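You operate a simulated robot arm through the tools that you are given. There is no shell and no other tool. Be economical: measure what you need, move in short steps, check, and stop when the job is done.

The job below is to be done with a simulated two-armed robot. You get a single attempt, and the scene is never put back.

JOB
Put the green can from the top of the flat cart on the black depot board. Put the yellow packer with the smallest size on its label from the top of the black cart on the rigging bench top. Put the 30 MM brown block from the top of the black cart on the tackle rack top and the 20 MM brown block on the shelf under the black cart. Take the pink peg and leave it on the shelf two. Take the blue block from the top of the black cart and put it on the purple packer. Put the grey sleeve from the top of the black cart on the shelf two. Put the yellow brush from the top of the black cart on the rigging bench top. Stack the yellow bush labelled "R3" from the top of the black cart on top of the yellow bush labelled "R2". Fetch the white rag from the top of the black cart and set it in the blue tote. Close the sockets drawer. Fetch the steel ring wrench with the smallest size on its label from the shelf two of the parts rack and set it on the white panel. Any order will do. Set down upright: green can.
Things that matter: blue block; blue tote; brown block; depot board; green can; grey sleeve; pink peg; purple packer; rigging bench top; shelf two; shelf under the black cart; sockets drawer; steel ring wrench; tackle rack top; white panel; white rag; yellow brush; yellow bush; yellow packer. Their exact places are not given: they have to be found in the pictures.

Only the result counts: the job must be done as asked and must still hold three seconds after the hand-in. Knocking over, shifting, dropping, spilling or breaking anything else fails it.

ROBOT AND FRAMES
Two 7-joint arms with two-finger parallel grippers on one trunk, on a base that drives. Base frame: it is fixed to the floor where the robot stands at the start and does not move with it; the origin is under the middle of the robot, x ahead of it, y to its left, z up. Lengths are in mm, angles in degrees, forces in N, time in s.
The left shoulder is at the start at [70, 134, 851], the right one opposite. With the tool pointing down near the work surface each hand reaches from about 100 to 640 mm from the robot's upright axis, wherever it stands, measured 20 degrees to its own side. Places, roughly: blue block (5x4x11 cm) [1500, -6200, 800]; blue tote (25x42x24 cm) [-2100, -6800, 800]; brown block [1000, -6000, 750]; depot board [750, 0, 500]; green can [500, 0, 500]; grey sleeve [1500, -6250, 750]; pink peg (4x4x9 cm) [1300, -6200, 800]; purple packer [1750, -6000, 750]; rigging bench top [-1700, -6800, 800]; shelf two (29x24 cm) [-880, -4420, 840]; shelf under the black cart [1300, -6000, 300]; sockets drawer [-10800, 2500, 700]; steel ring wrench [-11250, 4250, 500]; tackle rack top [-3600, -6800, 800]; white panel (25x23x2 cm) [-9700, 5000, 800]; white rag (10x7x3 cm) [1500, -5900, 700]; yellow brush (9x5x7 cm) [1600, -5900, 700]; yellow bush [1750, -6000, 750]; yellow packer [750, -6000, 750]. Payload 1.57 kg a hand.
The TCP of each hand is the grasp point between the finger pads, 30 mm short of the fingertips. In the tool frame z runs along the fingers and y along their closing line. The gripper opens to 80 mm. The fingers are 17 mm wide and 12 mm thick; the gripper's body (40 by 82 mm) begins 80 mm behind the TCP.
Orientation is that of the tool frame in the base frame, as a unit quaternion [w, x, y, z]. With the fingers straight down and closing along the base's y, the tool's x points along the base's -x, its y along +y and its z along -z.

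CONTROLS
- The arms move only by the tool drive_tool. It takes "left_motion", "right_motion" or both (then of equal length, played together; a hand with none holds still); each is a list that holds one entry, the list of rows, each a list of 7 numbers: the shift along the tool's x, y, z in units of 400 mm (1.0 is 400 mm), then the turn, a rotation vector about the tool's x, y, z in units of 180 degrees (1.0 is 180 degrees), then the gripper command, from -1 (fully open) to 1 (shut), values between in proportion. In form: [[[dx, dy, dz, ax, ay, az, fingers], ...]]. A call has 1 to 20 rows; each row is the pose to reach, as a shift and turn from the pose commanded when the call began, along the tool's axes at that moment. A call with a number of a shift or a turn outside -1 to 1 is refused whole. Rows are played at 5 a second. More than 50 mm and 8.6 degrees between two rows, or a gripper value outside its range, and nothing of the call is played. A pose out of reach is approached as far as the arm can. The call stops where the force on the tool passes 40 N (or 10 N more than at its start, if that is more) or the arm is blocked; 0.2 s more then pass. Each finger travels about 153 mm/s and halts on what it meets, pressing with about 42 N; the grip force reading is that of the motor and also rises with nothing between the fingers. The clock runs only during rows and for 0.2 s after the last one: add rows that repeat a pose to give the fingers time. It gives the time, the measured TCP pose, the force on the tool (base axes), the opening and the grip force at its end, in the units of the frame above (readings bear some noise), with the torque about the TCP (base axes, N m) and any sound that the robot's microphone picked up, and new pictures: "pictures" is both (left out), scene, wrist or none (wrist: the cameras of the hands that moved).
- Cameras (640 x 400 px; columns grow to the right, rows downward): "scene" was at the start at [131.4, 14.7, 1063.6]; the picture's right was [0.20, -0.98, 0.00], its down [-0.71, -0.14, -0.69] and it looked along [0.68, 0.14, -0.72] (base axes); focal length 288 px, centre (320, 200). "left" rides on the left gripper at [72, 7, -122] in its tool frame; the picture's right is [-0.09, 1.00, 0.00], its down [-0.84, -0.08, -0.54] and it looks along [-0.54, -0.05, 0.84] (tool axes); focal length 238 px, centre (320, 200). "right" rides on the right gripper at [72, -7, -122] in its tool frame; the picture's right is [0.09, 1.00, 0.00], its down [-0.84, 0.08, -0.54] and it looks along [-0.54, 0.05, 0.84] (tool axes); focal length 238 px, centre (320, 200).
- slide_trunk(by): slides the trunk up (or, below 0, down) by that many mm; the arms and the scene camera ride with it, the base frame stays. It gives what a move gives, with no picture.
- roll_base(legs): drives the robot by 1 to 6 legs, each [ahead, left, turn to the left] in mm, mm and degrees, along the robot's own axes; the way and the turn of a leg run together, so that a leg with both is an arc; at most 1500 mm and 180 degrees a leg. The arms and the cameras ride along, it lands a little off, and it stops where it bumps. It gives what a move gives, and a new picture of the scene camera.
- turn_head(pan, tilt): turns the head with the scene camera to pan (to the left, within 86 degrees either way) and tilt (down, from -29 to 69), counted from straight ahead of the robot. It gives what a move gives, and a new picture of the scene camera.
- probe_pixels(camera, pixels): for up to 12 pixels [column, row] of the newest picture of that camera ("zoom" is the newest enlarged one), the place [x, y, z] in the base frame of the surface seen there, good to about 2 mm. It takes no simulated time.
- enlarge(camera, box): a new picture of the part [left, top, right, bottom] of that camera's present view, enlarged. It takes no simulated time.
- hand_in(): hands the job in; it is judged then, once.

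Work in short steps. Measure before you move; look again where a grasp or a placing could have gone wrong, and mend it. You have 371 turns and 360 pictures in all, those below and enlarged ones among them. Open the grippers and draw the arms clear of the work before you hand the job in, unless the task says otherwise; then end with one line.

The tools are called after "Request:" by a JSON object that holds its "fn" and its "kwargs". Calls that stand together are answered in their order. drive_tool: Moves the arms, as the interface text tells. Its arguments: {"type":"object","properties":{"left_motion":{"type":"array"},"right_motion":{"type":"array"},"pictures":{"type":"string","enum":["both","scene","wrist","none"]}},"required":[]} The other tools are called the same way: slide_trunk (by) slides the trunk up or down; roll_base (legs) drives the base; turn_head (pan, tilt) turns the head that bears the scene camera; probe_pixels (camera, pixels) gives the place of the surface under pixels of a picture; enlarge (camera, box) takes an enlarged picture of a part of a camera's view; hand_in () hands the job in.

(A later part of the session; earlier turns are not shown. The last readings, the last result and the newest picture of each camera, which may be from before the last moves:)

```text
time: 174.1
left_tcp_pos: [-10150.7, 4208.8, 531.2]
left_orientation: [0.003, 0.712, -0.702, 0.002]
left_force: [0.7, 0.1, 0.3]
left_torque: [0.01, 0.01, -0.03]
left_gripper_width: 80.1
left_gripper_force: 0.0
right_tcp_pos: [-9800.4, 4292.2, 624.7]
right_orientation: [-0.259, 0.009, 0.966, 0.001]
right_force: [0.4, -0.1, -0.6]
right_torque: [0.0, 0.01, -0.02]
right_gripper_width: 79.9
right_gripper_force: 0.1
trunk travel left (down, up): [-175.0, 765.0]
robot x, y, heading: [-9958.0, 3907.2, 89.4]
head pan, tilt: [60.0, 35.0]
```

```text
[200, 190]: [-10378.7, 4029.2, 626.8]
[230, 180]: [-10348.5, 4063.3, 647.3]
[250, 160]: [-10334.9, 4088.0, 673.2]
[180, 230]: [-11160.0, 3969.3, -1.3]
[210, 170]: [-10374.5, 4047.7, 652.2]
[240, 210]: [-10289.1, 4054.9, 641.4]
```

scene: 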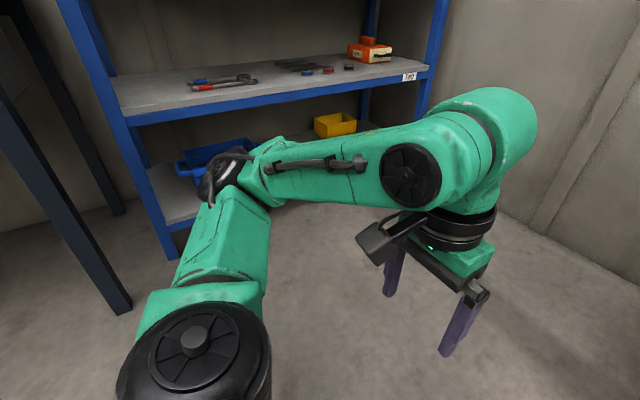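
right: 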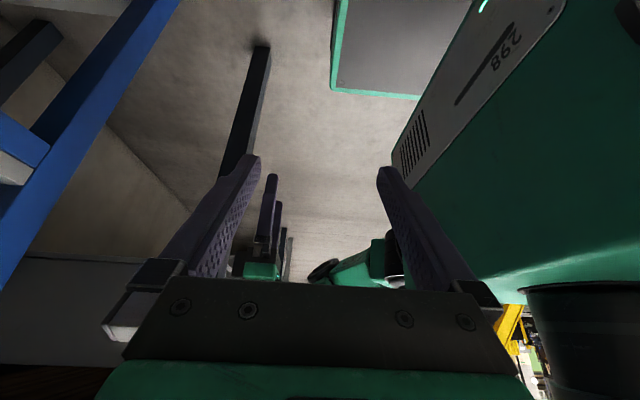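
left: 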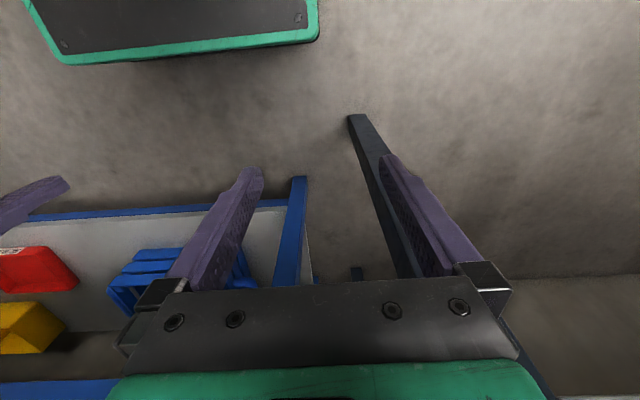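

The left elbow reaches about 450 mm out; I will enter from the ring end instead, robot at y≈4300. I turn to heading 180 and drive to (-10500,4300).

Request:
{"fn": "roll_base", "kwargs": {"legs": [[0, 0, 90.6], [540, -395, 0]]}}

Request:
{"fn": "turn_head", "kwargs": {"pan": -10, "tilt": 25}}

```text
time: 181.7
left_tcp_pos: [-10799.2, 4105.2, 531.9]
left_orientation: [0.0, 1.0, 0.016, 0.004]
left_force: [-0.2, 0.2, -0.4]
left_torque: [0.0, 0.01, 0.0]
left_gripper_width: 79.8
left_gripper_force: 0.1
right_tcp_pos: [-10888.7, 4455.5, 624.5]
right_orientation: [0.182, 0.683, -0.683, 0.184]
right_force: [-0.1, -0.1, -0.4]
right_torque: [0.01, 0.01, -0.04]
right_gripper_width: 79.9
right_gripper_force: 0.2
trunk travel left (down, up): [-175.0, 765.0]
robot x, y, heading: [-10499.5, 4306.1, -179.6]
head pan, tilt: [60.0, 35.0]
```

scene: 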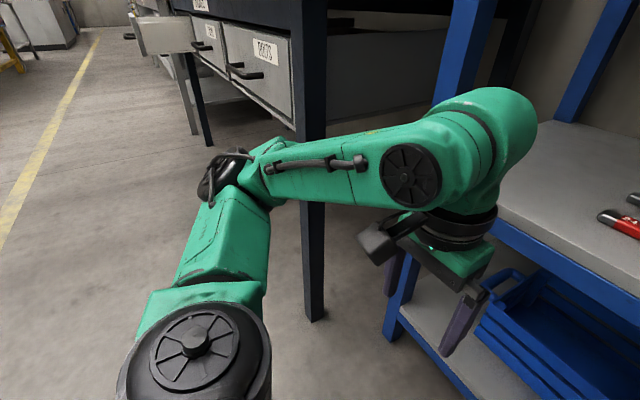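

```text
time: 183.1
left_tcp_pos: [-10799.7, 4105.8, 531.5]
left_orientation: [-0.001, 1.0, 0.017, 0.004]
left_force: [0.6, 0.7, -0.8]
left_torque: [-0.03, 0.01, 0.01]
left_gripper_width: 80.2
left_gripper_force: 0.0
right_tcp_pos: [-10888.8, 4454.3, 624.9]
right_orientation: [0.182, 0.683, -0.683, 0.184]
right_force: [-0.2, 0.1, 0.2]
right_torque: [-0.01, -0.01, 0.0]
right_gripper_width: 79.7
right_gripper_force: 0.1
trunk travel left (down, up): [-175.0, 765.0]
robot x, y, heading: [-10500.7, 4302.8, -179.9]
head pan, tilt: [-10.0, 25.0]
```

scene: 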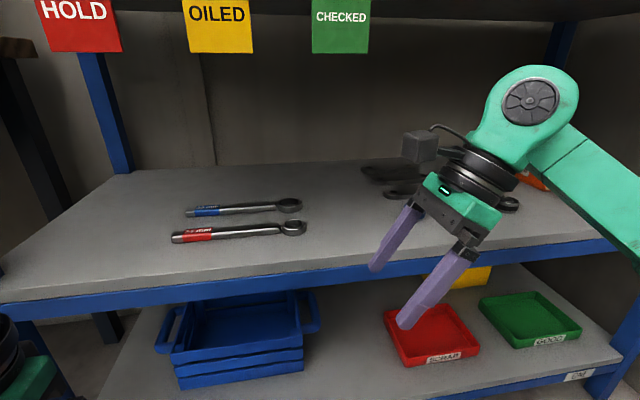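

Clear view now: I re-probe the wrench and tags.

Request:
{"fn": "probe_pixels", "kwargs": {"camera": "scene", "pixels": [[293, 221], [305, 228], [282, 229], [293, 234], [260, 231], [230, 232], [197, 235], [174, 238], [340, 52], [372, 52], [312, 52], [200, 260]]}}

Request:
{"fn": "enlarge", "kwargs": {"camera": "scene", "box": [150, 180, 350, 260]}}

```text
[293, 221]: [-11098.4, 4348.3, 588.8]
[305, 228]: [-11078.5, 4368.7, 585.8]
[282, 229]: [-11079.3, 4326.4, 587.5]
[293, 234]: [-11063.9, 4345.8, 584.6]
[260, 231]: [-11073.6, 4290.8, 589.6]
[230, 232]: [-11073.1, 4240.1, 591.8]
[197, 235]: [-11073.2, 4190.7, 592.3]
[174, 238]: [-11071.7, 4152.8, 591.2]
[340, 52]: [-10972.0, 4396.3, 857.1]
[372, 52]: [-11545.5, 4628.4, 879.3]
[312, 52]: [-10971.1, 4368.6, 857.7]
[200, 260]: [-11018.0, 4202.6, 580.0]
```

```text
3.20 times, centred on (250, 220) of scene
```

zoom: 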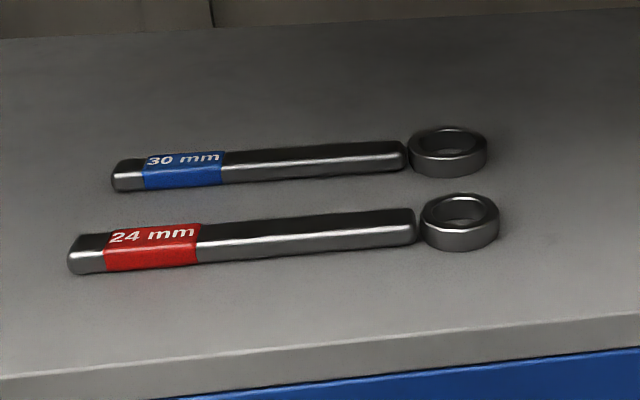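

I roll 110 mm ahead, keeping the hand at y≈4455 clear of the CHECKED tag (4368–4430).

Request:
{"fn": "roll_base", "kwargs": {"legs": [[110, 0, 0]]}}

```text
time: 184.3
left_tcp_pos: [-10909.6, 4105.4, 532.0]
left_orientation: [0.0, 1.0, 0.017, 0.004]
left_force: [-0.6, 0.5, -0.4]
left_torque: [0.01, 0.0, 0.01]
left_gripper_width: 79.9
left_gripper_force: 0.0
right_tcp_pos: [-10998.2, 4453.8, 624.1]
right_orientation: [0.183, 0.683, -0.683, 0.183]
right_force: [-1.7, 0.1, -0.1]
right_torque: [0.02, 0.01, 0.0]
right_gripper_width: 79.9
right_gripper_force: 0.1
trunk travel left (down, up): [-175.0, 765.0]
robot x, y, heading: [-10610.6, 4307.2, -179.8]
head pan, tilt: [-10.0, 25.0]
```

scene: 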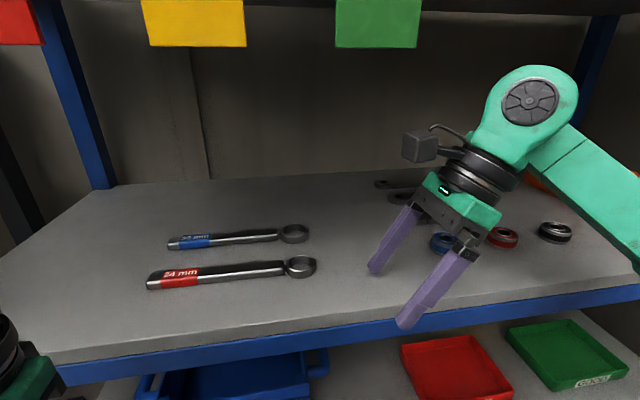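

I probe the blue ring and dark links near the hand's path.

Request:
{"fn": "probe_pixels", "kwargs": {"camera": "scene", "pixels": [[432, 240], [440, 250], [440, 234], [378, 183], [392, 198], [285, 265], [300, 258], [312, 266], [300, 277]]}}

```text
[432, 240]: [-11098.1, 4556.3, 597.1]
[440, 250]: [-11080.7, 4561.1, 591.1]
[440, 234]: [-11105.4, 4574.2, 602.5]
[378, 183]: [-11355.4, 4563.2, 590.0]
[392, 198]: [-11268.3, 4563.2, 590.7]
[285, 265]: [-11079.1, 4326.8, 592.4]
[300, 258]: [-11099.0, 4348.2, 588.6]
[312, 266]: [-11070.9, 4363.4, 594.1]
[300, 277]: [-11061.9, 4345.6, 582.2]
```

The path is clear. I move in to (-11078,4435) then down to z 614.

Request:
{"fn": "drive_tool", "kwargs": {"right_motion": [[[0.02, 0.1, 0.012, 0, 0, 0, -1], [0.041, 0.2, 0.024, 0, 0, 0, -1], [0.041, 0.2, 0.024, 0, 0, 0, -1], [0.0286, 0.2, 0.0455, 0, 0, 0, -1], [0.0286, 0.2, 0.0455, 0, 0, 0, -1]]]}}

```text
time: 185.5
left_tcp_pos: [-10910.2, 4106.2, 533.4]
left_orientation: [0.0, 1.0, 0.016, 0.003]
left_force: [-0.7, 0.1, 0.3]
left_torque: [0.03, -0.01, -0.03]
left_gripper_width: 80.1
left_gripper_force: 0.0
right_tcp_pos: [-11078.3, 4435.4, 612.3]
right_orientation: [0.182, 0.683, -0.683, 0.183]
right_force: [0.7, 0.0, 0.0]
right_torque: [0.02, -0.01, -0.01]
right_gripper_width: 80.0
right_gripper_force: 0.0
trunk travel left (down, up): [-175.0, 765.0]
robot x, y, heading: [-10613.4, 4306.1, -179.9]
head pan, tilt: [-10.0, 25.0]
```

scene: 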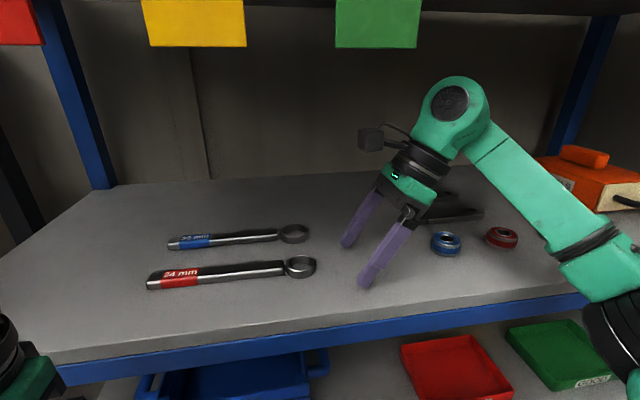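
right: 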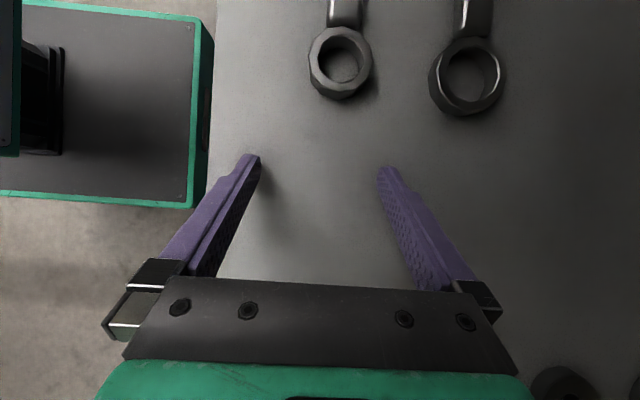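

Aligned with the ring between the finger lines. I slide 180 mm toward −y to straddle the handle, then close.

Request:
{"fn": "drive_tool", "kwargs": {"right_motion": [[[0.0975, 0, 0.0545, 0, 0, 0, -1], [0.195, 0, 0.1105, 0, 0, 0, -1], [0.2925, 0, 0.167, 0, 0, 0, -1], [0.39, 0, 0.223, 0, 0, 0, -1], [0.39, 0, 0.223, 0, 0, 0, -1]]]}}

```text
time: 186.7
left_tcp_pos: [-10910.2, 4105.8, 532.0]
left_orientation: [0.0, 1.0, 0.016, 0.003]
left_force: [0.1, -0.8, -0.3]
left_torque: [0.02, -0.04, -0.02]
left_gripper_width: 80.1
left_gripper_force: 0.0
right_tcp_pos: [-11081.2, 4255.7, 615.6]
right_orientation: [0.182, 0.683, -0.683, 0.183]
right_force: [-0.6, 0.2, 0.1]
right_torque: [0.01, 0.01, -0.03]
right_gripper_width: 80.1
right_gripper_force: 0.0
trunk travel left (down, up): [-175.0, 765.0]
robot x, y, heading: [-10613.4, 4301.8, -180.1]
head pan, tilt: [-10.0, 25.0]
```

scene: 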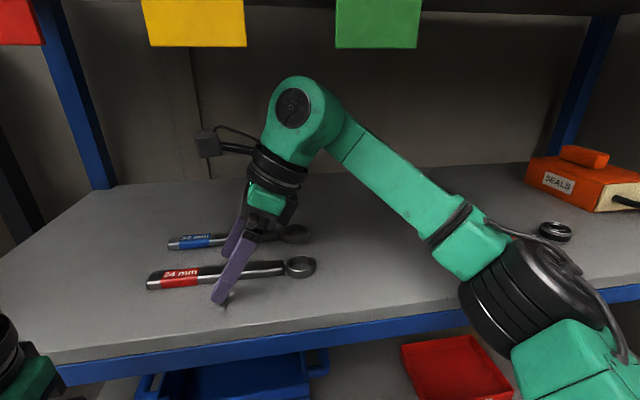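
right: 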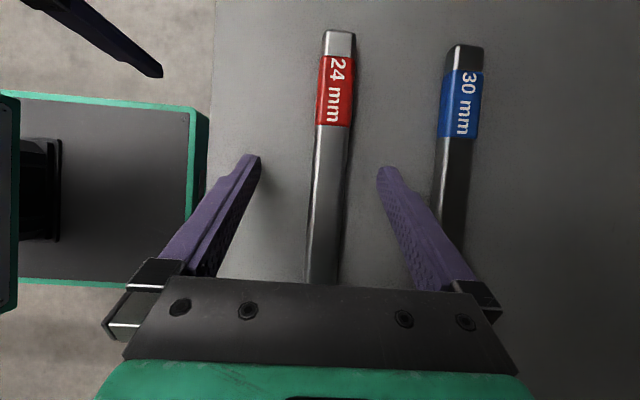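

Straddled. I lower 3 mm, shift 3 mm, and close.

Request:
{"fn": "drive_tool", "kwargs": {"right_motion": [[[-0.0044, -0.0075, 0.0076, 0, 0, 0, -1], [-0.0044, -0.0075, 0.0076, 0, 0, 0, 0], [-0.0044, -0.0075, 0.0076, 0, 0, 0, 1], [-0.0044, -0.0075, 0.0076, 0, 0, 0, 1], [-0.0044, -0.0075, 0.0076, 0, 0, 0, 1]]], "pictures": "wrist"}}

```text
time: 187.9
left_tcp_pos: [-10910.0, 4104.6, 531.2]
left_orientation: [0.0, 1.0, 0.017, 0.003]
left_force: [-1.0, 1.0, -0.5]
left_torque: [0.02, -0.02, 0.01]
left_gripper_width: 79.9
left_gripper_force: 0.1
right_tcp_pos: [-11077.2, 4255.1, 611.2]
right_orientation: [-0.182, -0.683, 0.683, -0.184]
right_force: [0.1, -1.6, 0.6]
right_torque: [0.07, 0.09, 0.11]
right_gripper_width: 23.6
right_gripper_force: 35.9
trunk travel left (down, up): [-175.0, 765.0]
robot x, y, heading: [-10610.9, 4303.5, -179.6]
head pan, tilt: [-10.0, 25.0]
```

right: 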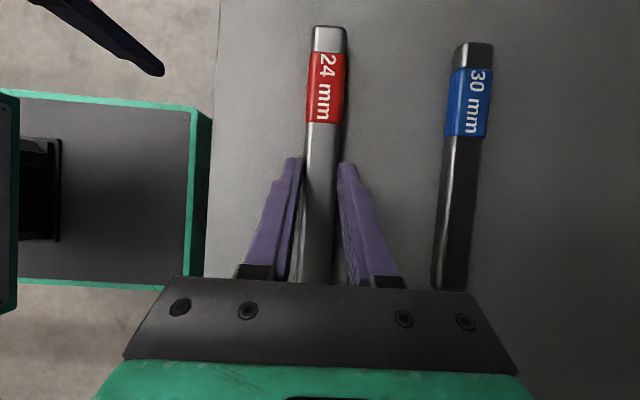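

Gripped (23.6 mm). I lift 14 mm and check.

Request:
{"fn": "drive_tool", "kwargs": {"right_motion": [[[0.009, 0, -0.015, 0, 0, 0, 1], [0.0175, 0, -0.0303, 0, 0, 0, 1], [0.0175, 0, -0.0303, 0, 0, 0, 1]]]}}

```text
time: 188.7
left_tcp_pos: [-10910.0, 4106.1, 532.5]
left_orientation: [-0.001, 1.0, 0.016, 0.003]
left_force: [-0.8, -0.4, 0.0]
left_torque: [0.01, 0.02, 0.02]
left_gripper_width: 79.7
left_gripper_force: 0.1
right_tcp_pos: [-11076.8, 4255.7, 625.4]
right_orientation: [0.181, 0.684, -0.682, 0.185]
right_force: [-0.1, 0.5, -2.3]
right_torque: [-0.04, 0.0, -0.02]
right_gripper_width: 23.5
right_gripper_force: 35.7
trunk travel left (down, up): [-175.0, 765.0]
robot x, y, heading: [-10611.0, 4304.7, -180.0]
head pan, tilt: [-10.0, 25.0]
```

scene: 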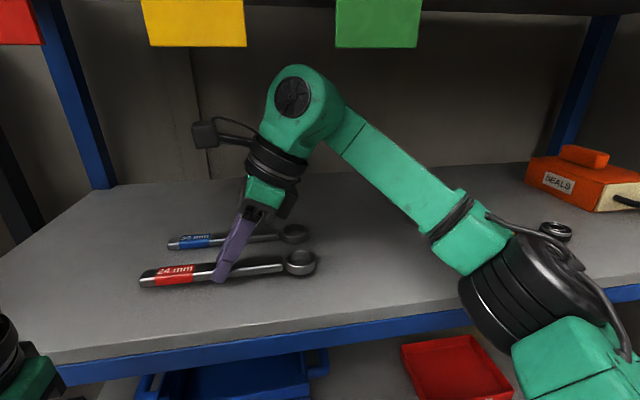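
right: 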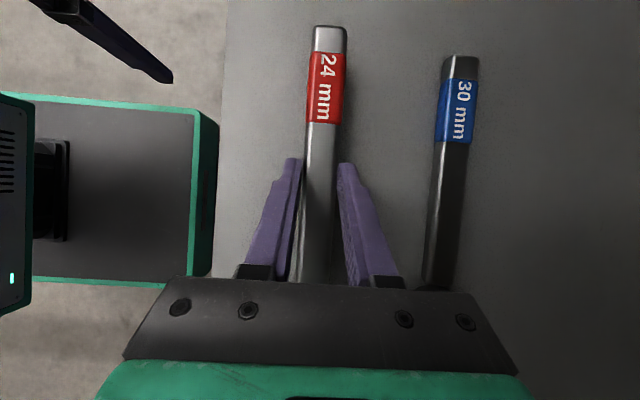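

It lifted level. I lower 5 mm for more tag clearance and back out 400 mm.

Request:
{"fn": "drive_tool", "kwargs": {"right_motion": [[[-0.006, 0, 0.0108, 0, 0, 0, 1], [-0.006, 0, 0.0108, 0, 0, 0, 1]]], "pictures": "none"}}

Request:
{"fn": "roll_base", "kwargs": {"legs": [[-450, 0, 0]]}}

```text
time: 189.3
left_tcp_pos: [-10910.1, 4105.8, 531.5]
left_orientation: [0.001, 1.0, 0.017, 0.004]
left_force: [0.6, 0.1, 0.3]
left_torque: [0.01, 0.03, -0.05]
left_gripper_width: 80.2
left_gripper_force: 0.0
right_tcp_pos: [-11076.3, 4254.8, 621.0]
right_orientation: [0.182, 0.683, -0.683, 0.183]
right_force: [-1.2, 0.3, -3.3]
right_torque: [-0.01, 0.02, 0.0]
right_gripper_width: 23.4
right_gripper_force: 35.4
trunk travel left (down, up): [-175.0, 765.0]
robot x, y, heading: [-10608.5, 4306.3, -179.6]
head pan, tilt: [-10.0, 25.0]
```

```text
time: 192.1
left_tcp_pos: [-10455.8, 4107.5, 532.3]
left_orientation: [0.0, 1.0, 0.017, 0.003]
left_force: [0.1, 0.4, -0.7]
left_torque: [0.02, 0.0, 0.02]
left_gripper_width: 80.0
left_gripper_force: 0.0
right_tcp_pos: [-10620.6, 4257.4, 621.2]
right_orientation: [0.182, 0.683, -0.683, 0.184]
right_force: [0.1, -0.8, -3.1]
right_torque: [-0.02, 0.03, -0.01]
right_gripper_width: 23.5
right_gripper_force: 35.0
trunk travel left (down, up): [-175.0, 765.0]
robot x, y, heading: [-10155.2, 4308.4, -179.9]
head pan, tilt: [-10.0, 25.0]
```

scene: 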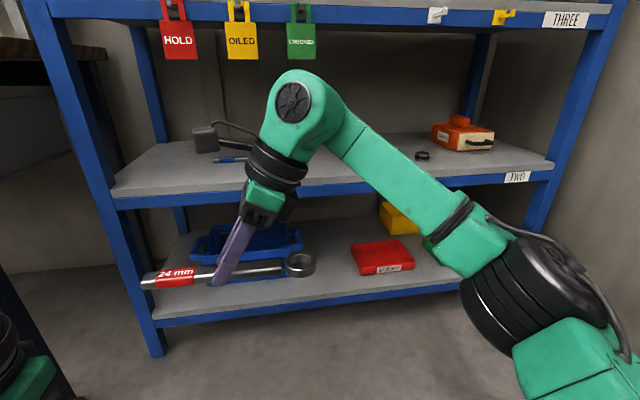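

Tags undisturbed, wrench held. I raise the trunk 250, move away, and turn to face the cleaning bench.

Request:
{"fn": "slide_trunk", "kwargs": {"by": 280}}

Request:
{"fn": "roll_base", "kwargs": {"legs": [[0, 400, 0], [0, 0, -90], [0, 430, 0]]}}

```text
time: 194.9
left_tcp_pos: [-10456.5, 4107.7, 812.5]
left_orientation: [0.0, 1.0, 0.016, 0.004]
left_force: [0.5, 0.3, 0.1]
left_torque: [0.02, 0.01, -0.01]
left_gripper_width: 80.0
left_gripper_force: 0.1
right_tcp_pos: [-10621.8, 4256.1, 901.0]
right_orientation: [0.182, 0.684, -0.682, 0.185]
right_force: [-0.5, -0.1, -2.7]
right_torque: [-0.02, 0.0, 0.04]
right_gripper_width: 23.5
right_gripper_force: 35.9
trunk travel left (down, up): [-455.0, 485.0]
robot x, y, heading: [-10153.5, 4304.5, -179.6]
head pan, tilt: [-10.0, 25.0]
```

```text
time: 203.5
left_tcp_pos: [-10769.8, 4210.8, 816.3]
left_orientation: [0.004, 0.708, -0.706, -0.005]
left_force: [-0.3, -0.6, -0.6]
left_torque: [0.0, -0.04, -0.02]
left_gripper_width: 80.0
left_gripper_force: 0.0
right_tcp_pos: [-10614.2, 4370.6, 906.1]
right_orientation: [-0.264, 0.014, 0.964, 0.008]
right_force: [-0.1, 0.0, -3.1]
right_torque: [-0.01, 0.02, 0.02]
right_gripper_width: 23.6
right_gripper_force: 35.2
trunk travel left (down, up): [-455.0, 485.0]
robot x, y, heading: [-10586.9, 3913.8, 88.4]
head pan, tilt: [-10.0, 25.0]
```

scene: 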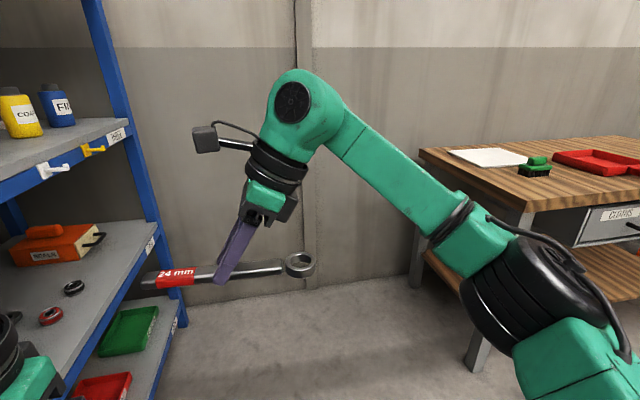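

I went left by mistake and am close to the rack; I go straight back right and then check the rack.

Request:
{"fn": "roll_base", "kwargs": {"legs": [[0, -430, 0]]}}

Request:
{"fn": "turn_head", "kwargs": {"pan": 65, "tilt": 15}}

```text
time: 206.1
left_tcp_pos: [-10350.9, 4204.5, 811.8]
left_orientation: [0.003, 0.709, -0.705, 0.001]
left_force: [-0.1, 0.3, 0.7]
left_torque: [0.04, 0.01, -0.04]
left_gripper_width: 80.0
left_gripper_force: 0.1
right_tcp_pos: [-10195.6, 4367.9, 900.9]
right_orientation: [-0.258, 0.012, 0.966, 0.002]
right_force: [0.1, -0.7, -2.8]
right_torque: [0.0, 0.04, 0.01]
right_gripper_width: 23.5
right_gripper_force: 35.6
trunk travel left (down, up): [-455.0, 485.0]
robot x, y, heading: [-10159.4, 3900.0, 88.8]
head pan, tilt: [-10.0, 25.0]
```

scene: 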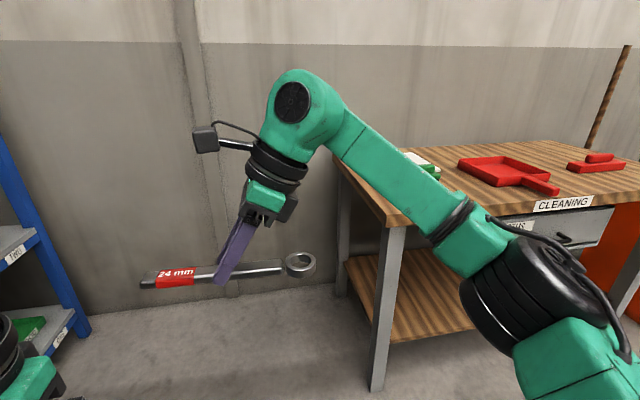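

```text
time: 207.6
left_tcp_pos: [-10350.8, 4204.9, 812.2]
left_orientation: [0.003, 0.709, -0.705, 0.002]
left_force: [0.1, -0.5, 0.3]
left_torque: [-0.03, 0.0, -0.02]
left_gripper_width: 80.1
left_gripper_force: 0.0
right_tcp_pos: [-10196.2, 4368.0, 900.9]
right_orientation: [-0.259, 0.012, 0.966, 0.002]
right_force: [-0.6, 0.1, -3.2]
right_torque: [0.01, 0.06, 0.0]
right_gripper_width: 23.5
right_gripper_force: 35.7
trunk travel left (down, up): [-455.0, 485.0]
robot x, y, heading: [-10159.1, 3902.6, 88.7]
head pan, tilt: [65.0, 15.0]
```

scene: 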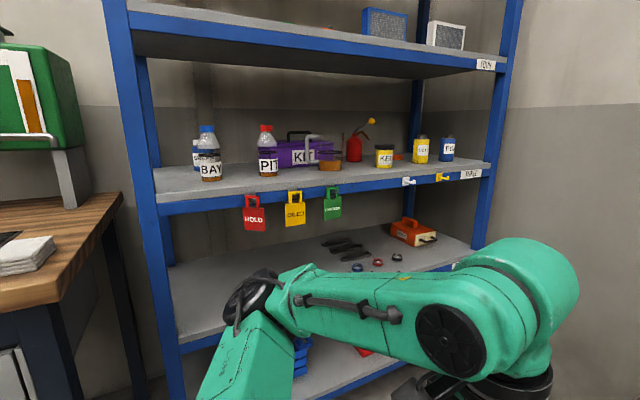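

The rack looks undisturbed; I enlarge to be sure of the tags and bottles.

Request:
{"fn": "enlarge", "kwargs": {"camera": "scene", "box": [150, 110, 470, 290]}}

Request:
{"fn": "turn_head", "kwargs": {"pan": -25, "tilt": 30}}

```text
2.00 times, centred on (310, 200) of scene
```

zoom: 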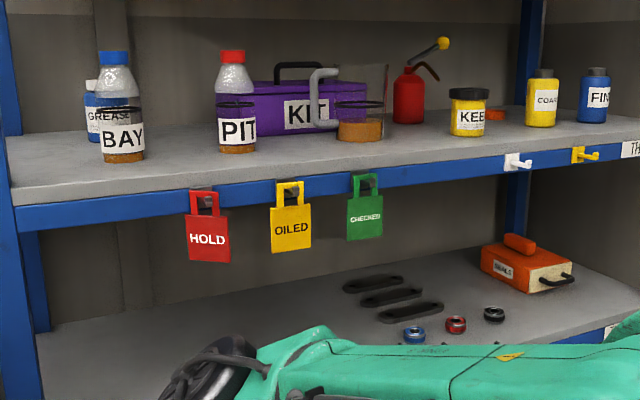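

```text
time: 209.2
left_tcp_pos: [-10350.4, 4205.0, 812.1]
left_orientation: [0.002, 0.709, -0.705, 0.002]
left_force: [0.0, -0.3, 0.6]
left_torque: [0.02, 0.0, -0.03]
left_gripper_width: 80.0
left_gripper_force: 0.1
right_tcp_pos: [-10196.4, 4368.0, 901.9]
right_orientation: [-0.26, 0.013, 0.966, 0.002]
right_force: [-0.1, 0.3, -3.4]
right_torque: [0.02, 0.02, 0.03]
right_gripper_width: 23.6
right_gripper_force: 35.8
trunk travel left (down, up): [-455.0, 485.0]
robot x, y, heading: [-10159.6, 3905.1, 88.7]
head pan, tilt: [-25.0, 30.0]
```

scene: 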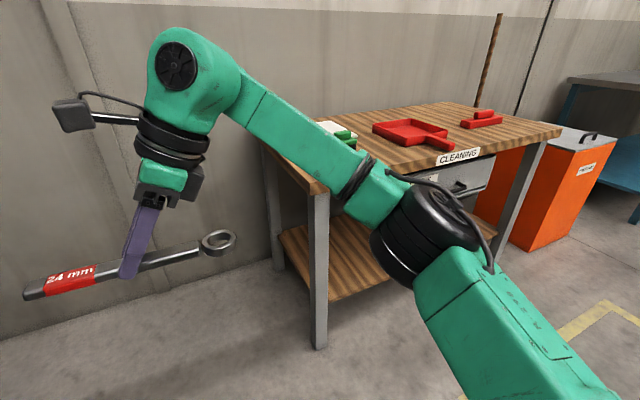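

All is well. I move right 420 and ahead 390, with the wrench at z≈870 above the bench top.

Request:
{"fn": "roll_base", "kwargs": {"legs": [[0, -420, 1.2], [390, 0, 0]]}}

```text
time: 213.9
left_tcp_pos: [-9933.8, 4590.8, 811.6]
left_orientation: [0.003, 0.718, -0.696, 0.003]
left_force: [0.7, 0.0, 0.1]
left_torque: [0.01, -0.02, 0.02]
left_gripper_width: 80.0
left_gripper_force: 0.1
right_tcp_pos: [-9784.0, 4757.5, 901.2]
right_orientation: [-0.26, 0.0, 0.966, -0.001]
right_force: [-0.2, 1.4, -3.5]
right_torque: [-0.02, 0.03, 0.0]
right_gripper_width: 23.7
right_gripper_force: 35.8
trunk travel left (down, up): [-455.0, 485.0]
robot x, y, heading: [-9735.5, 4291.8, 90.3]
head pan, tilt: [-25.0, 30.0]
```

scene: 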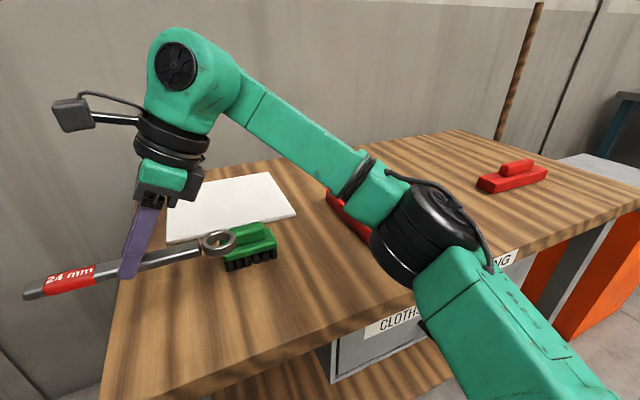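

The panel is visible at (230,207). I probe its corners and the brush.

Request:
{"fn": "probe_pixels", "kwargs": {"camera": "scene", "pixels": [[168, 241], [294, 214], [268, 173], [200, 190], [230, 207], [180, 235], [245, 230], [270, 240], [105, 390], [340, 375], [190, 195], [288, 212]]}}

```text
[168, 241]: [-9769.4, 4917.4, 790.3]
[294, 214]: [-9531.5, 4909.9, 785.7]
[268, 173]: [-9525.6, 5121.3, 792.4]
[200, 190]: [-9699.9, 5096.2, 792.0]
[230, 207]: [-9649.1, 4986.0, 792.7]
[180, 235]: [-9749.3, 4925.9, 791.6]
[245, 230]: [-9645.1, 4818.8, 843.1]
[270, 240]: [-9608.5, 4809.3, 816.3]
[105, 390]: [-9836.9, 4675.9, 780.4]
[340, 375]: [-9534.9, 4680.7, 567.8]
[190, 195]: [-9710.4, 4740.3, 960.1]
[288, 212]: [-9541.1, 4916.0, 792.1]
```

Panel spans x -9769…-9526, y 4912…5125, z 792. I roll 110 mm ahead, then carry the wrench over its centre.

Request:
{"fn": "roll_base", "kwargs": {"legs": [[110, 0, 0]]}}

Request:
{"fn": "drive_tool", "kwargs": {"right_motion": [[[-0.057, 0.07, -0.033, 0, 0, 0, 1], [-0.114, 0.14, -0.066, 0, 0, 0, 1], [-0.171, 0.21, -0.099, 0, 0, 0, 1], [-0.229, 0.28, -0.132, 0, 0, 0, 1], [-0.286, 0.357, -0.165, 0, 0, 0, 1], [-0.286, 0.357, -0.165, 0, 0, 0, 1]]]}}

```text
time: 215.1
left_tcp_pos: [-9934.3, 4702.3, 812.2]
left_orientation: [0.002, 0.718, -0.696, 0.003]
left_force: [0.0, -0.5, -0.1]
left_torque: [-0.05, -0.02, -0.03]
left_gripper_width: 79.8
left_gripper_force: 0.0
right_tcp_pos: [-9784.8, 4868.7, 900.8]
right_orientation: [-0.259, 0.0, 0.966, -0.002]
right_force: [1.1, 0.7, -2.5]
right_torque: [-0.04, -0.01, 0.0]
right_gripper_width: 23.3
right_gripper_force: 35.7
trunk travel left (down, up): [-455.0, 485.0]
robot x, y, heading: [-9734.5, 4404.8, 90.2]
head pan, tilt: [-25.0, 30.0]
```

scene: 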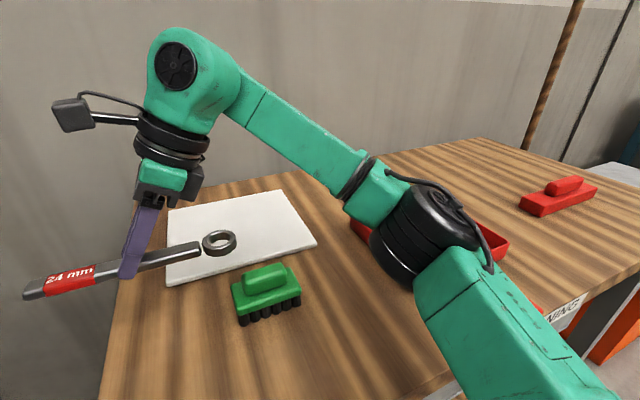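

```text
time: 216.5
left_tcp_pos: [-9934.5, 4702.2, 810.3]
left_orientation: [0.003, 0.718, -0.696, 0.003]
left_force: [0.4, 0.2, -0.2]
left_torque: [0.0, -0.01, -0.02]
left_gripper_width: 80.2
left_gripper_force: 0.1
right_tcp_pos: [-9662.4, 4976.0, 890.5]
right_orientation: [-0.258, 0.0, 0.966, -0.002]
right_force: [-0.1, -0.1, -2.3]
right_torque: [0.01, 0.0, -0.03]
right_gripper_width: 23.7
right_gripper_force: 35.5
right hand out of reach, approached as far as the arm can: row 4, 5, 6
trunk travel left (down, up): [-455.0, 485.0]
robot x, y, heading: [-9735.5, 4403.6, 90.2]
head pan, tilt: [-25.0, 30.0]
```

scene: 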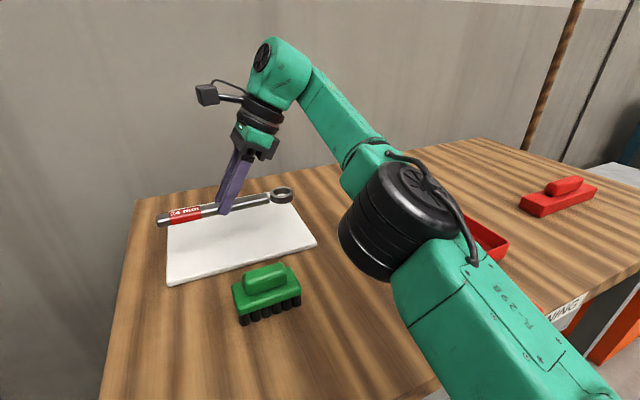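
right: 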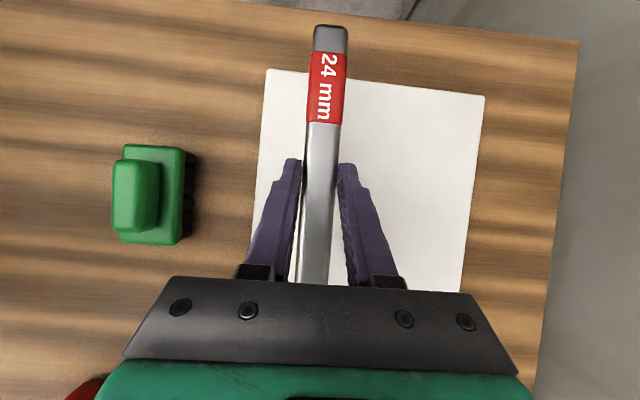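

At (-9662,4976), acceptable in y; I shift 12 mm right and lower with the trunk by 62 mm.

Request:
{"fn": "drive_tool", "kwargs": {"right_motion": [[[-0.026, -0.01, -0.015, 0, 0, 0, 1], [-0.026, -0.01, -0.015, 0, 0, 0, 1]]], "pictures": "none"}}

Request:
{"fn": "slide_trunk", "kwargs": {"by": -60}}

```text
time: 217.1
left_tcp_pos: [-9935.1, 4703.2, 811.9]
left_orientation: [0.003, 0.718, -0.696, 0.002]
left_force: [-1.0, -0.7, 0.3]
left_torque: [-0.01, 0.03, -0.01]
left_gripper_width: 80.1
left_gripper_force: 0.1
right_tcp_pos: [-9648.6, 4971.1, 890.6]
right_orientation: [-0.258, 0.0, 0.966, 0.0]
right_force: [-0.2, 0.1, -3.4]
right_torque: [0.02, 0.02, -0.02]
right_gripper_width: 23.4
right_gripper_force: 35.5
trunk travel left (down, up): [-455.0, 485.0]
robot x, y, heading: [-9735.6, 4402.1, 90.1]
head pan, tilt: [-25.0, 30.0]
```

```text
time: 218.1
left_tcp_pos: [-9933.5, 4701.9, 751.9]
left_orientation: [0.002, 0.719, -0.695, 0.002]
left_force: [0.3, 0.2, 0.0]
left_torque: [0.0, -0.01, 0.03]
left_gripper_width: 79.7
left_gripper_force: 0.1
right_tcp_pos: [-9649.2, 4972.1, 830.7]
right_orientation: [-0.259, 0.0, 0.966, -0.001]
right_force: [0.1, 0.3, -3.1]
right_torque: [0.01, 0.01, 0.01]
right_gripper_width: 23.3
right_gripper_force: 35.6
trunk travel left (down, up): [-395.0, 545.0]
robot x, y, heading: [-9738.8, 4399.5, 90.2]
head pan, tilt: [-25.0, 30.0]
```

I lower the last 6 mm with the arm.

Request:
{"fn": "drive_tool", "kwargs": {"right_motion": [[[-0.004, 0, 0.007, 0, 0, 0, 1], [-0.008, 0, 0.014, 0, 0, 0, 1], [-0.008, 0, 0.014, 0, 0, 0, 1]]], "pictures": "scene"}}

```text
time: 218.9
left_tcp_pos: [-9934.4, 4701.8, 750.9]
left_orientation: [0.003, 0.718, -0.696, 0.002]
left_force: [-0.1, 0.6, -0.4]
left_torque: [-0.01, 0.02, 0.06]
left_gripper_width: 80.2
left_gripper_force: 0.0
right_tcp_pos: [-9650.0, 4972.8, 824.7]
right_orientation: [-0.258, 0.001, 0.966, -0.001]
right_force: [-0.4, 0.3, -2.7]
right_torque: [0.01, 0.02, -0.02]
right_gripper_width: 23.3
right_gripper_force: 35.8
trunk travel left (down, up): [-395.0, 545.0]
robot x, y, heading: [-9737.6, 4402.3, 90.0]
head pan, tilt: [-25.0, 30.0]
```

scene: 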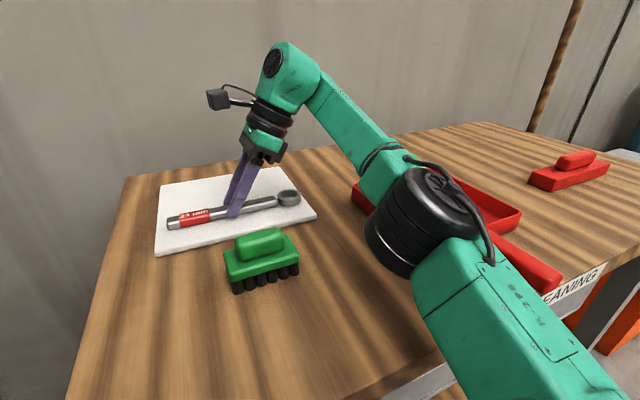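

Not yet touching. I lower 2 mm more, then open and rise along the tool axis.

Request:
{"fn": "drive_tool", "kwargs": {"right_motion": [[[-0.0025, 0, 0.0045, 0, 0, 0, 1], [-0.0025, 0, 0.0045, 0, 0, 0, 1], [-0.0025, 0, 0.0045, 0, 0, 0, 0], [-0.0025, 0, 0.0045, 0, 0, 0, -1], [-0.0025, 0, 0.0045, 0, 0, 0, -1], [-0.0025, 0, -0.06, 0, 0, 0, -1], [-0.0025, 0, -0.16, 0, 0, 0, -1]]]}}

```text
time: 220.5
left_tcp_pos: [-9934.4, 4701.7, 751.4]
left_orientation: [0.002, 0.719, -0.695, 0.002]
left_force: [-0.6, 0.0, 0.3]
left_torque: [-0.02, 0.0, 0.01]
left_gripper_width: 80.1
left_gripper_force: 0.1
right_tcp_pos: [-9636.6, 4967.5, 851.0]
right_orientation: [-0.257, -0.004, 0.966, 0.0]
right_force: [-0.7, 0.0, -0.8]
right_torque: [-0.03, 0.02, -0.01]
right_gripper_width: 80.0
right_gripper_force: 0.1
right hand out of reach, approached as far as the arm can: row 7
trunk travel left (down, up): [-395.0, 545.0]
robot x, y, heading: [-9735.1, 4404.2, 90.1]
head pan, tilt: [-25.0, 30.0]
```

scene: 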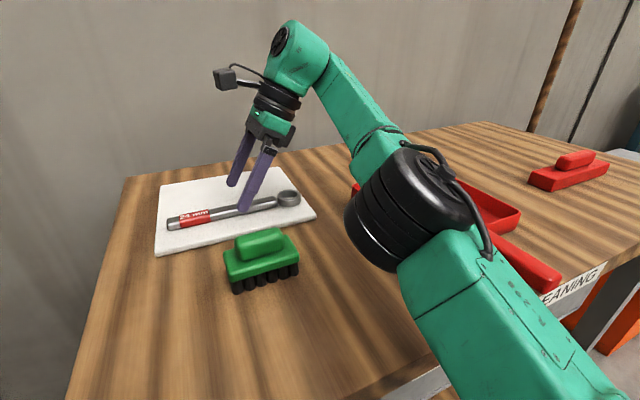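
right: 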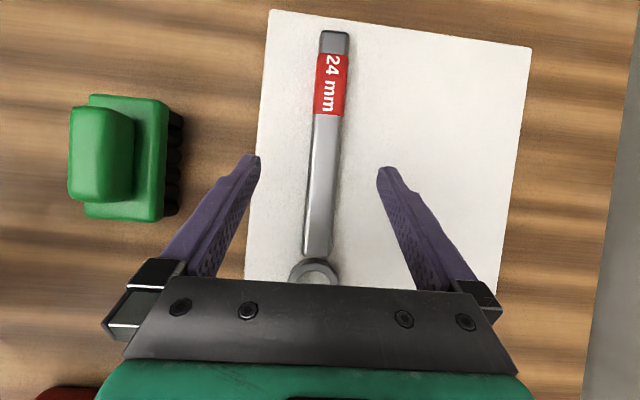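

The wrench lies on the panel. I raise the trunk, back away, and straighten the right hand again.

Request:
{"fn": "slide_trunk", "kwargs": {"by": 120}}

Request:
{"fn": "roll_base", "kwargs": {"legs": [[-700, 0, 0]]}}

Request:
{"fn": "drive_tool", "kwargs": {"right_motion": [[[0, 0, 0, 0, -0.04, 0, -1], [0, 0, 0, 0, -0.08, 0, -1], [0, 0, 0, 0, -0.12, 0, -1], [0, 0, 0, 0, -0.1667, 0, -1], [0, 0, 0, 0, -0.1667, 0, -1]]], "pictures": "none"}}

Request:
{"fn": "drive_tool", "kwargs": {"right_motion": [[[0, -0.04, 0, 0, 0, -0.046, -1], [0, -0.08, 0, 0, 0, -0.092, -1], [0, -0.12, 0, 0, 0, -0.138, -1], [0, -0.16, 0, 0, 0, -0.184, -1], [0, -0.2, 0, 0, 0, -0.23, -1], [0, -0.24, 0, 0, 0, -0.276, -1], [0, -0.28, 0, 0, 0, -0.322, -1], [0, -0.32, 0, 0, 0, -0.368, -1], [0, -0.36, 0, 0, 0, -0.414, -1], [0, -0.4, 0, 0, 0, -0.46, -1], [0, -0.4, 0, 0, 0, -0.5, -1], [0, -0.4, 0, 0, 0, -0.5, -1]]], "pictures": "none"}}

```text
time: 222.0
left_tcp_pos: [-9932.9, 4701.2, 872.1]
left_orientation: [0.003, 0.718, -0.696, 0.003]
left_force: [-0.1, 0.7, 0.2]
left_torque: [0.01, -0.04, 0.04]
left_gripper_width: 79.9
left_gripper_force: 0.1
right_tcp_pos: [-9636.0, 4968.5, 969.1]
right_orientation: [-0.258, -0.004, 0.966, 0.0]
right_force: [0.0, -0.1, 1.2]
right_torque: [-0.03, -0.03, -0.01]
right_gripper_width: 80.1
right_gripper_force: 0.0
trunk travel left (down, up): [-515.0, 425.0]
robot x, y, heading: [-9737.9, 4399.2, 90.2]
head pan, tilt: [-25.0, 30.0]
```

```text
time: 225.9
left_tcp_pos: [-9932.3, 3992.2, 871.2]
left_orientation: [0.002, 0.718, -0.696, 0.002]
left_force: [-0.5, 0.3, 0.2]
left_torque: [0.01, 0.0, -0.01]
left_gripper_width: 79.9
left_gripper_force: 0.0
right_tcp_pos: [-9635.0, 4258.8, 969.6]
right_orientation: [-0.258, -0.005, 0.966, -0.002]
right_force: [0.5, 0.5, 0.2]
right_torque: [-0.03, 0.01, 0.01]
right_gripper_width: 80.0
right_gripper_force: 0.0
trunk travel left (down, up): [-515.0, 425.0]
robot x, y, heading: [-9729.9, 3692.1, 90.2]
head pan, tilt: [-25.0, 30.0]
```

scene: 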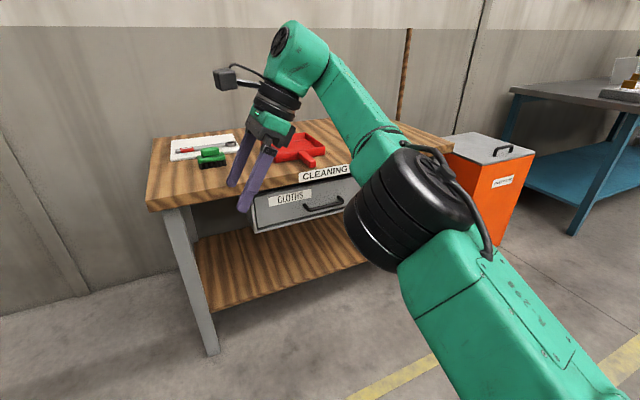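

```text
time: 227.1
left_tcp_pos: [-9932.0, 3991.9, 871.6]
left_orientation: [0.003, 0.719, -0.695, 0.002]
left_force: [-0.6, 0.1, -0.2]
left_torque: [-0.01, 0.04, -0.03]
left_gripper_width: 80.1
left_gripper_force: 0.0
right_tcp_pos: [-9638.3, 4245.7, 981.3]
right_orientation: [-0.041, -0.016, 0.999, 0.025]
right_force: [0.1, 0.1, 0.1]
right_torque: [0.0, 0.02, -0.02]
right_gripper_width: 80.1
right_gripper_force: 0.1
right hand out of reach, approached as far as the arm can: row 1, 2, 3, 4, 5
trunk travel left (down, up): [-515.0, 425.0]
robot x, y, heading: [-9730.3, 3692.5, 90.5]
head pan, tilt: [-25.0, 30.0]
```

```text
time: 229.7
left_tcp_pos: [-9931.8, 3992.0, 872.1]
left_orientation: [0.002, 0.718, -0.696, 0.003]
left_force: [-0.2, -0.4, 0.2]
left_torque: [-0.02, 0.02, 0.0]
left_gripper_width: 80.1
left_gripper_force: 0.1
right_tcp_pos: [-9635.7, 4086.2, 973.0]
right_orientation: [0.011, 0.718, -0.695, -0.047]
right_force: [-0.3, 0.7, 0.6]
right_torque: [0.0, 0.0, 0.01]
right_gripper_width: 80.3
right_gripper_force: 0.0
trunk travel left (down, up): [-515.0, 425.0]
robot x, y, heading: [-9733.2, 3692.9, 90.4]
head pan, tilt: [-25.0, 30.0]
```

I correct the remaining small tilt of the right hand and drive to face the Sockets drawer.

Request:
{"fn": "drive_tool", "kwargs": {"right_motion": [[[0, 0, 0, 0.0261, 0.0162, 0.0103, -1], [0, 0, 0, 0.0261, 0.0162, 0.0103, -1]]], "pictures": "none"}}

Request:
{"fn": "roll_base", "kwargs": {"legs": [[-1100, 0, 0], [0, 0, 89.6], [250, 0, 0]]}}

Request:
{"fn": "turn_head", "kwargs": {"pan": 0, "tilt": 30}}

```text
time: 230.3
left_tcp_pos: [-9931.6, 3992.0, 872.6]
left_orientation: [0.003, 0.719, -0.695, 0.002]
left_force: [-0.5, 0.6, 0.3]
left_torque: [-0.04, -0.01, -0.01]
left_gripper_width: 80.1
left_gripper_force: 0.1
right_tcp_pos: [-9632.6, 4085.6, 972.7]
right_orientation: [0.001, -0.706, 0.708, 0.0]
right_force: [0.2, -1.1, 0.9]
right_torque: [0.02, 0.03, -0.03]
right_gripper_width: 79.9
right_gripper_force: 0.1
trunk travel left (down, up): [-515.0, 425.0]
robot x, y, heading: [-9731.7, 3692.9, 90.1]
head pan, tilt: [-25.0, 30.0]
```

```text
time: 241.2
left_tcp_pos: [-10277.3, 2397.9, 871.7]
left_orientation: [0.0, 1.0, 0.014, 0.005]
left_force: [-0.5, -1.3, -0.4]
left_torque: [0.0, 0.02, -0.03]
left_gripper_width: 79.9
left_gripper_force: 0.0
right_tcp_pos: [-10370.6, 2694.9, 971.6]
right_orientation: [0.0, 1.0, -0.003, 0.0]
right_force: [-0.7, 0.1, -1.0]
right_torque: [0.02, -0.06, -0.02]
right_gripper_width: 79.9
right_gripper_force: 0.2
trunk travel left (down, up): [-515.0, 425.0]
robot x, y, heading: [-9977.9, 2594.2, 179.8]
head pan, tilt: [-25.0, 30.0]
```

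scene: 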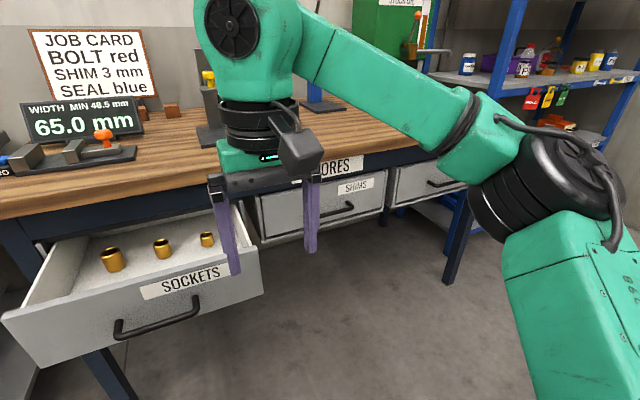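

```text
time: 242.1
left_tcp_pos: [-10276.0, 2397.5, 871.8]
left_orientation: [0.0, 1.0, 0.014, 0.003]
left_force: [0.0, -0.3, 0.3]
left_torque: [-0.03, 0.0, 0.0]
left_gripper_width: 80.1
left_gripper_force: 0.0
right_tcp_pos: [-10369.6, 2694.7, 971.5]
right_orientation: [0.0, 1.0, -0.003, 0.001]
right_force: [-0.8, 0.1, -0.6]
right_torque: [-0.02, -0.01, -0.01]
right_gripper_width: 80.2
right_gripper_force: 0.0
trunk travel left (down, up): [-515.0, 425.0]
robot x, y, heading: [-9976.7, 2595.9, 179.9]
head pan, tilt: [0.0, 30.0]
```

scene: 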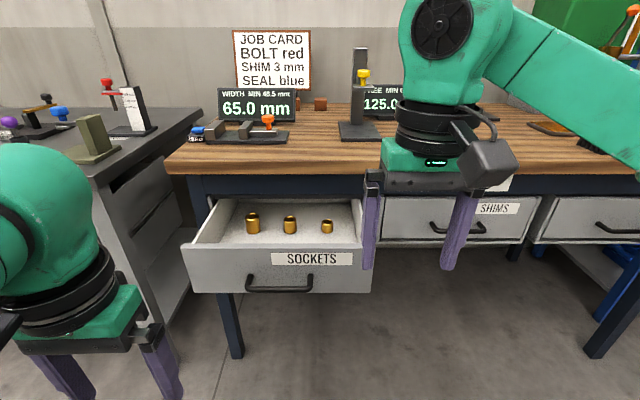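

I probe the drawer front, its handle, and the closed neighbour for reference.

Request:
{"fn": "probe_pixels", "kwargs": {"camera": "scene", "pixels": [[190, 265], [230, 262], [330, 270], [365, 265], [280, 282], [280, 248], [400, 215], [430, 230], [275, 292], [330, 250], [455, 235], [300, 165]]}}

```text
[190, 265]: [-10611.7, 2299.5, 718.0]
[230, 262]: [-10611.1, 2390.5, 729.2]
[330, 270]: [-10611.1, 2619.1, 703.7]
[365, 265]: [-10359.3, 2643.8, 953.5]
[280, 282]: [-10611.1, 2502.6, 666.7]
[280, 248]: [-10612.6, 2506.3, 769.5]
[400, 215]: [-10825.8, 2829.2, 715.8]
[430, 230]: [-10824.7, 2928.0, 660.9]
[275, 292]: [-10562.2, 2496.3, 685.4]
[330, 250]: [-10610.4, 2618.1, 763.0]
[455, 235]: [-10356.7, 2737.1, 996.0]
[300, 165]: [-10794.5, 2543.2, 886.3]
```

The front is at x=-10611 and must go to -10825. The bench edge overhangs, so I will push with the closed fingers pointing forward; I back up a little, then pitch the right hand 90°.

Request:
{"fn": "roll_base", "kwargs": {"legs": [[-150, 195, 0]]}}

Request:
{"fn": "drive_tool", "kwargs": {"right_motion": [[[-0.02, 0, 0, 0, -0.046, 0, 0], [-0.04, 0, 0, 0, -0.092, 0, 1], [-0.06, 0, 0, 0, -0.138, 0, 1], [-0.08, 0, 0, 0, -0.184, 0, 1], [-0.1, 0, 0, 0, -0.23, 0, 1], [-0.12, 0, 0, 0, -0.276, 0, 1], [-0.14, 0, 0, 0, -0.322, 0, 1], [-0.16, 0, 0, 0, -0.368, 0, 1], [-0.18, 0, 0, 0, -0.414, 0, 1], [-0.2, 0, 0, 0, -0.46, 0, 1], [-0.22, 0, 0, 0, -0.5, 0, 1], [-0.22, 0, 0, 0, -0.5, 0, 1]]], "pictures": "scene"}}

```text
time: 243.8
left_tcp_pos: [-10127.6, 2204.1, 872.0]
left_orientation: [0.001, 1.0, 0.014, 0.004]
left_force: [0.5, 0.4, 0.2]
left_torque: [-0.01, 0.0, 0.0]
left_gripper_width: 79.9
left_gripper_force: 0.1
right_tcp_pos: [-10218.9, 2500.9, 971.2]
right_orientation: [0.0, 1.0, -0.005, 0.0]
right_force: [0.4, -0.8, 0.6]
right_torque: [0.04, 0.03, -0.01]
right_gripper_width: 79.9
right_gripper_force: 0.0
trunk travel left (down, up): [-515.0, 425.0]
robot x, y, heading: [-9825.1, 2400.8, 180.0]
head pan, tilt: [0.0, 30.0]
```

scene: 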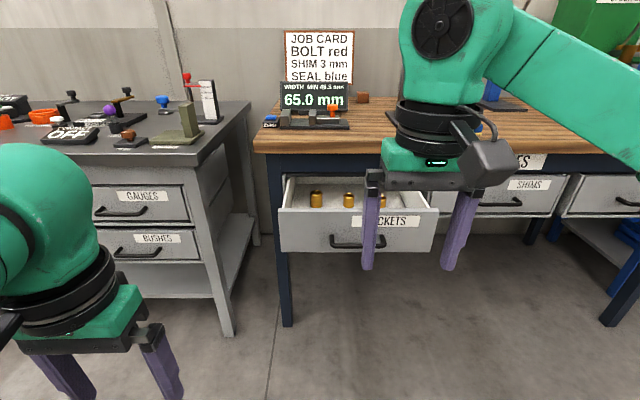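

```text
time: 246.4
left_tcp_pos: [-10127.0, 2202.7, 871.5]
left_orientation: [0.0, 1.0, 0.014, 0.003]
left_force: [-0.3, 0.0, 0.1]
left_torque: [-0.04, -0.02, 0.0]
left_gripper_width: 80.1
left_gripper_force: 0.0
right_tcp_pos: [-10307.6, 2501.2, 972.1]
right_orientation: [0.002, -0.706, 0.004, 0.708]
right_force: [0.0, 0.5, 0.5]
right_torque: [0.01, 0.0, 0.02]
right_gripper_width: 0.0
right_gripper_force: 21.5
trunk travel left (down, up): [-515.0, 425.0]
robot x, y, heading: [-9828.2, 2403.8, 179.9]
head pan, tilt: [0.0, 30.0]
```

scene: 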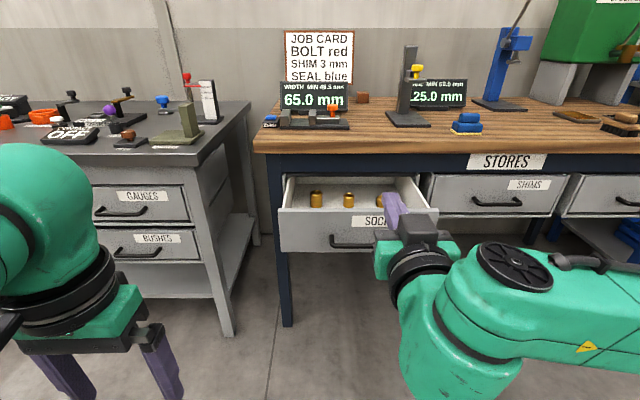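

The hand points forward. I lower the trunk to put it at z≈727 (above the handle at 685), and roll 240 mm ahead.

Request:
{"fn": "slide_trunk", "kwargs": {"by": -243}}

Request:
{"fn": "roll_base", "kwargs": {"legs": [[235, 0, 0]]}}

```text
time: 249.0
left_tcp_pos: [-10125.9, 2202.6, 629.3]
left_orientation: [0.0, 1.0, 0.014, 0.004]
left_force: [0.6, 0.0, -0.4]
left_torque: [0.01, -0.03, 0.0]
left_gripper_width: 80.2
left_gripper_force: 0.1
right_tcp_pos: [-10307.1, 2501.3, 729.6]
right_orientation: [-0.003, 0.707, -0.003, -0.707]
right_force: [0.5, 0.8, 0.7]
right_torque: [-0.01, -0.04, -0.02]
right_gripper_width: 0.2
right_gripper_force: 21.1
trunk travel left (down, up): [-272.0, 668.0]
robot x, y, heading: [-9828.4, 2400.7, 180.0]
head pan, tilt: [0.0, 30.0]
```

```text
time: 250.7
left_tcp_pos: [-10362.1, 2203.4, 629.3]
left_orientation: [-0.001, 1.0, 0.014, 0.005]
left_force: [0.1, -0.4, -0.1]
left_torque: [0.02, 0.0, -0.01]
left_gripper_width: 79.7
left_gripper_force: 0.0
right_tcp_pos: [-10541.5, 2500.8, 728.1]
right_orientation: [-0.002, 0.708, -0.003, -0.707]
right_force: [-0.8, 0.4, 0.1]
right_torque: [0.0, 0.04, -0.02]
right_gripper_width: 0.1
right_gripper_force: 21.7
trunk travel left (down, up): [-272.0, 668.0]
robot x, y, heading: [-10062.5, 2402.9, 180.0]
head pan, tilt: [0.0, 30.0]
```

scene: 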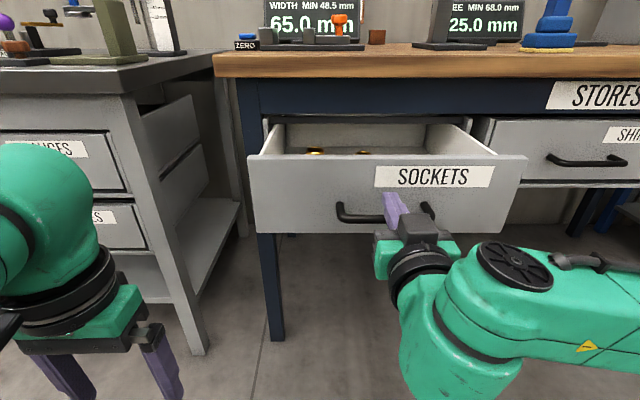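

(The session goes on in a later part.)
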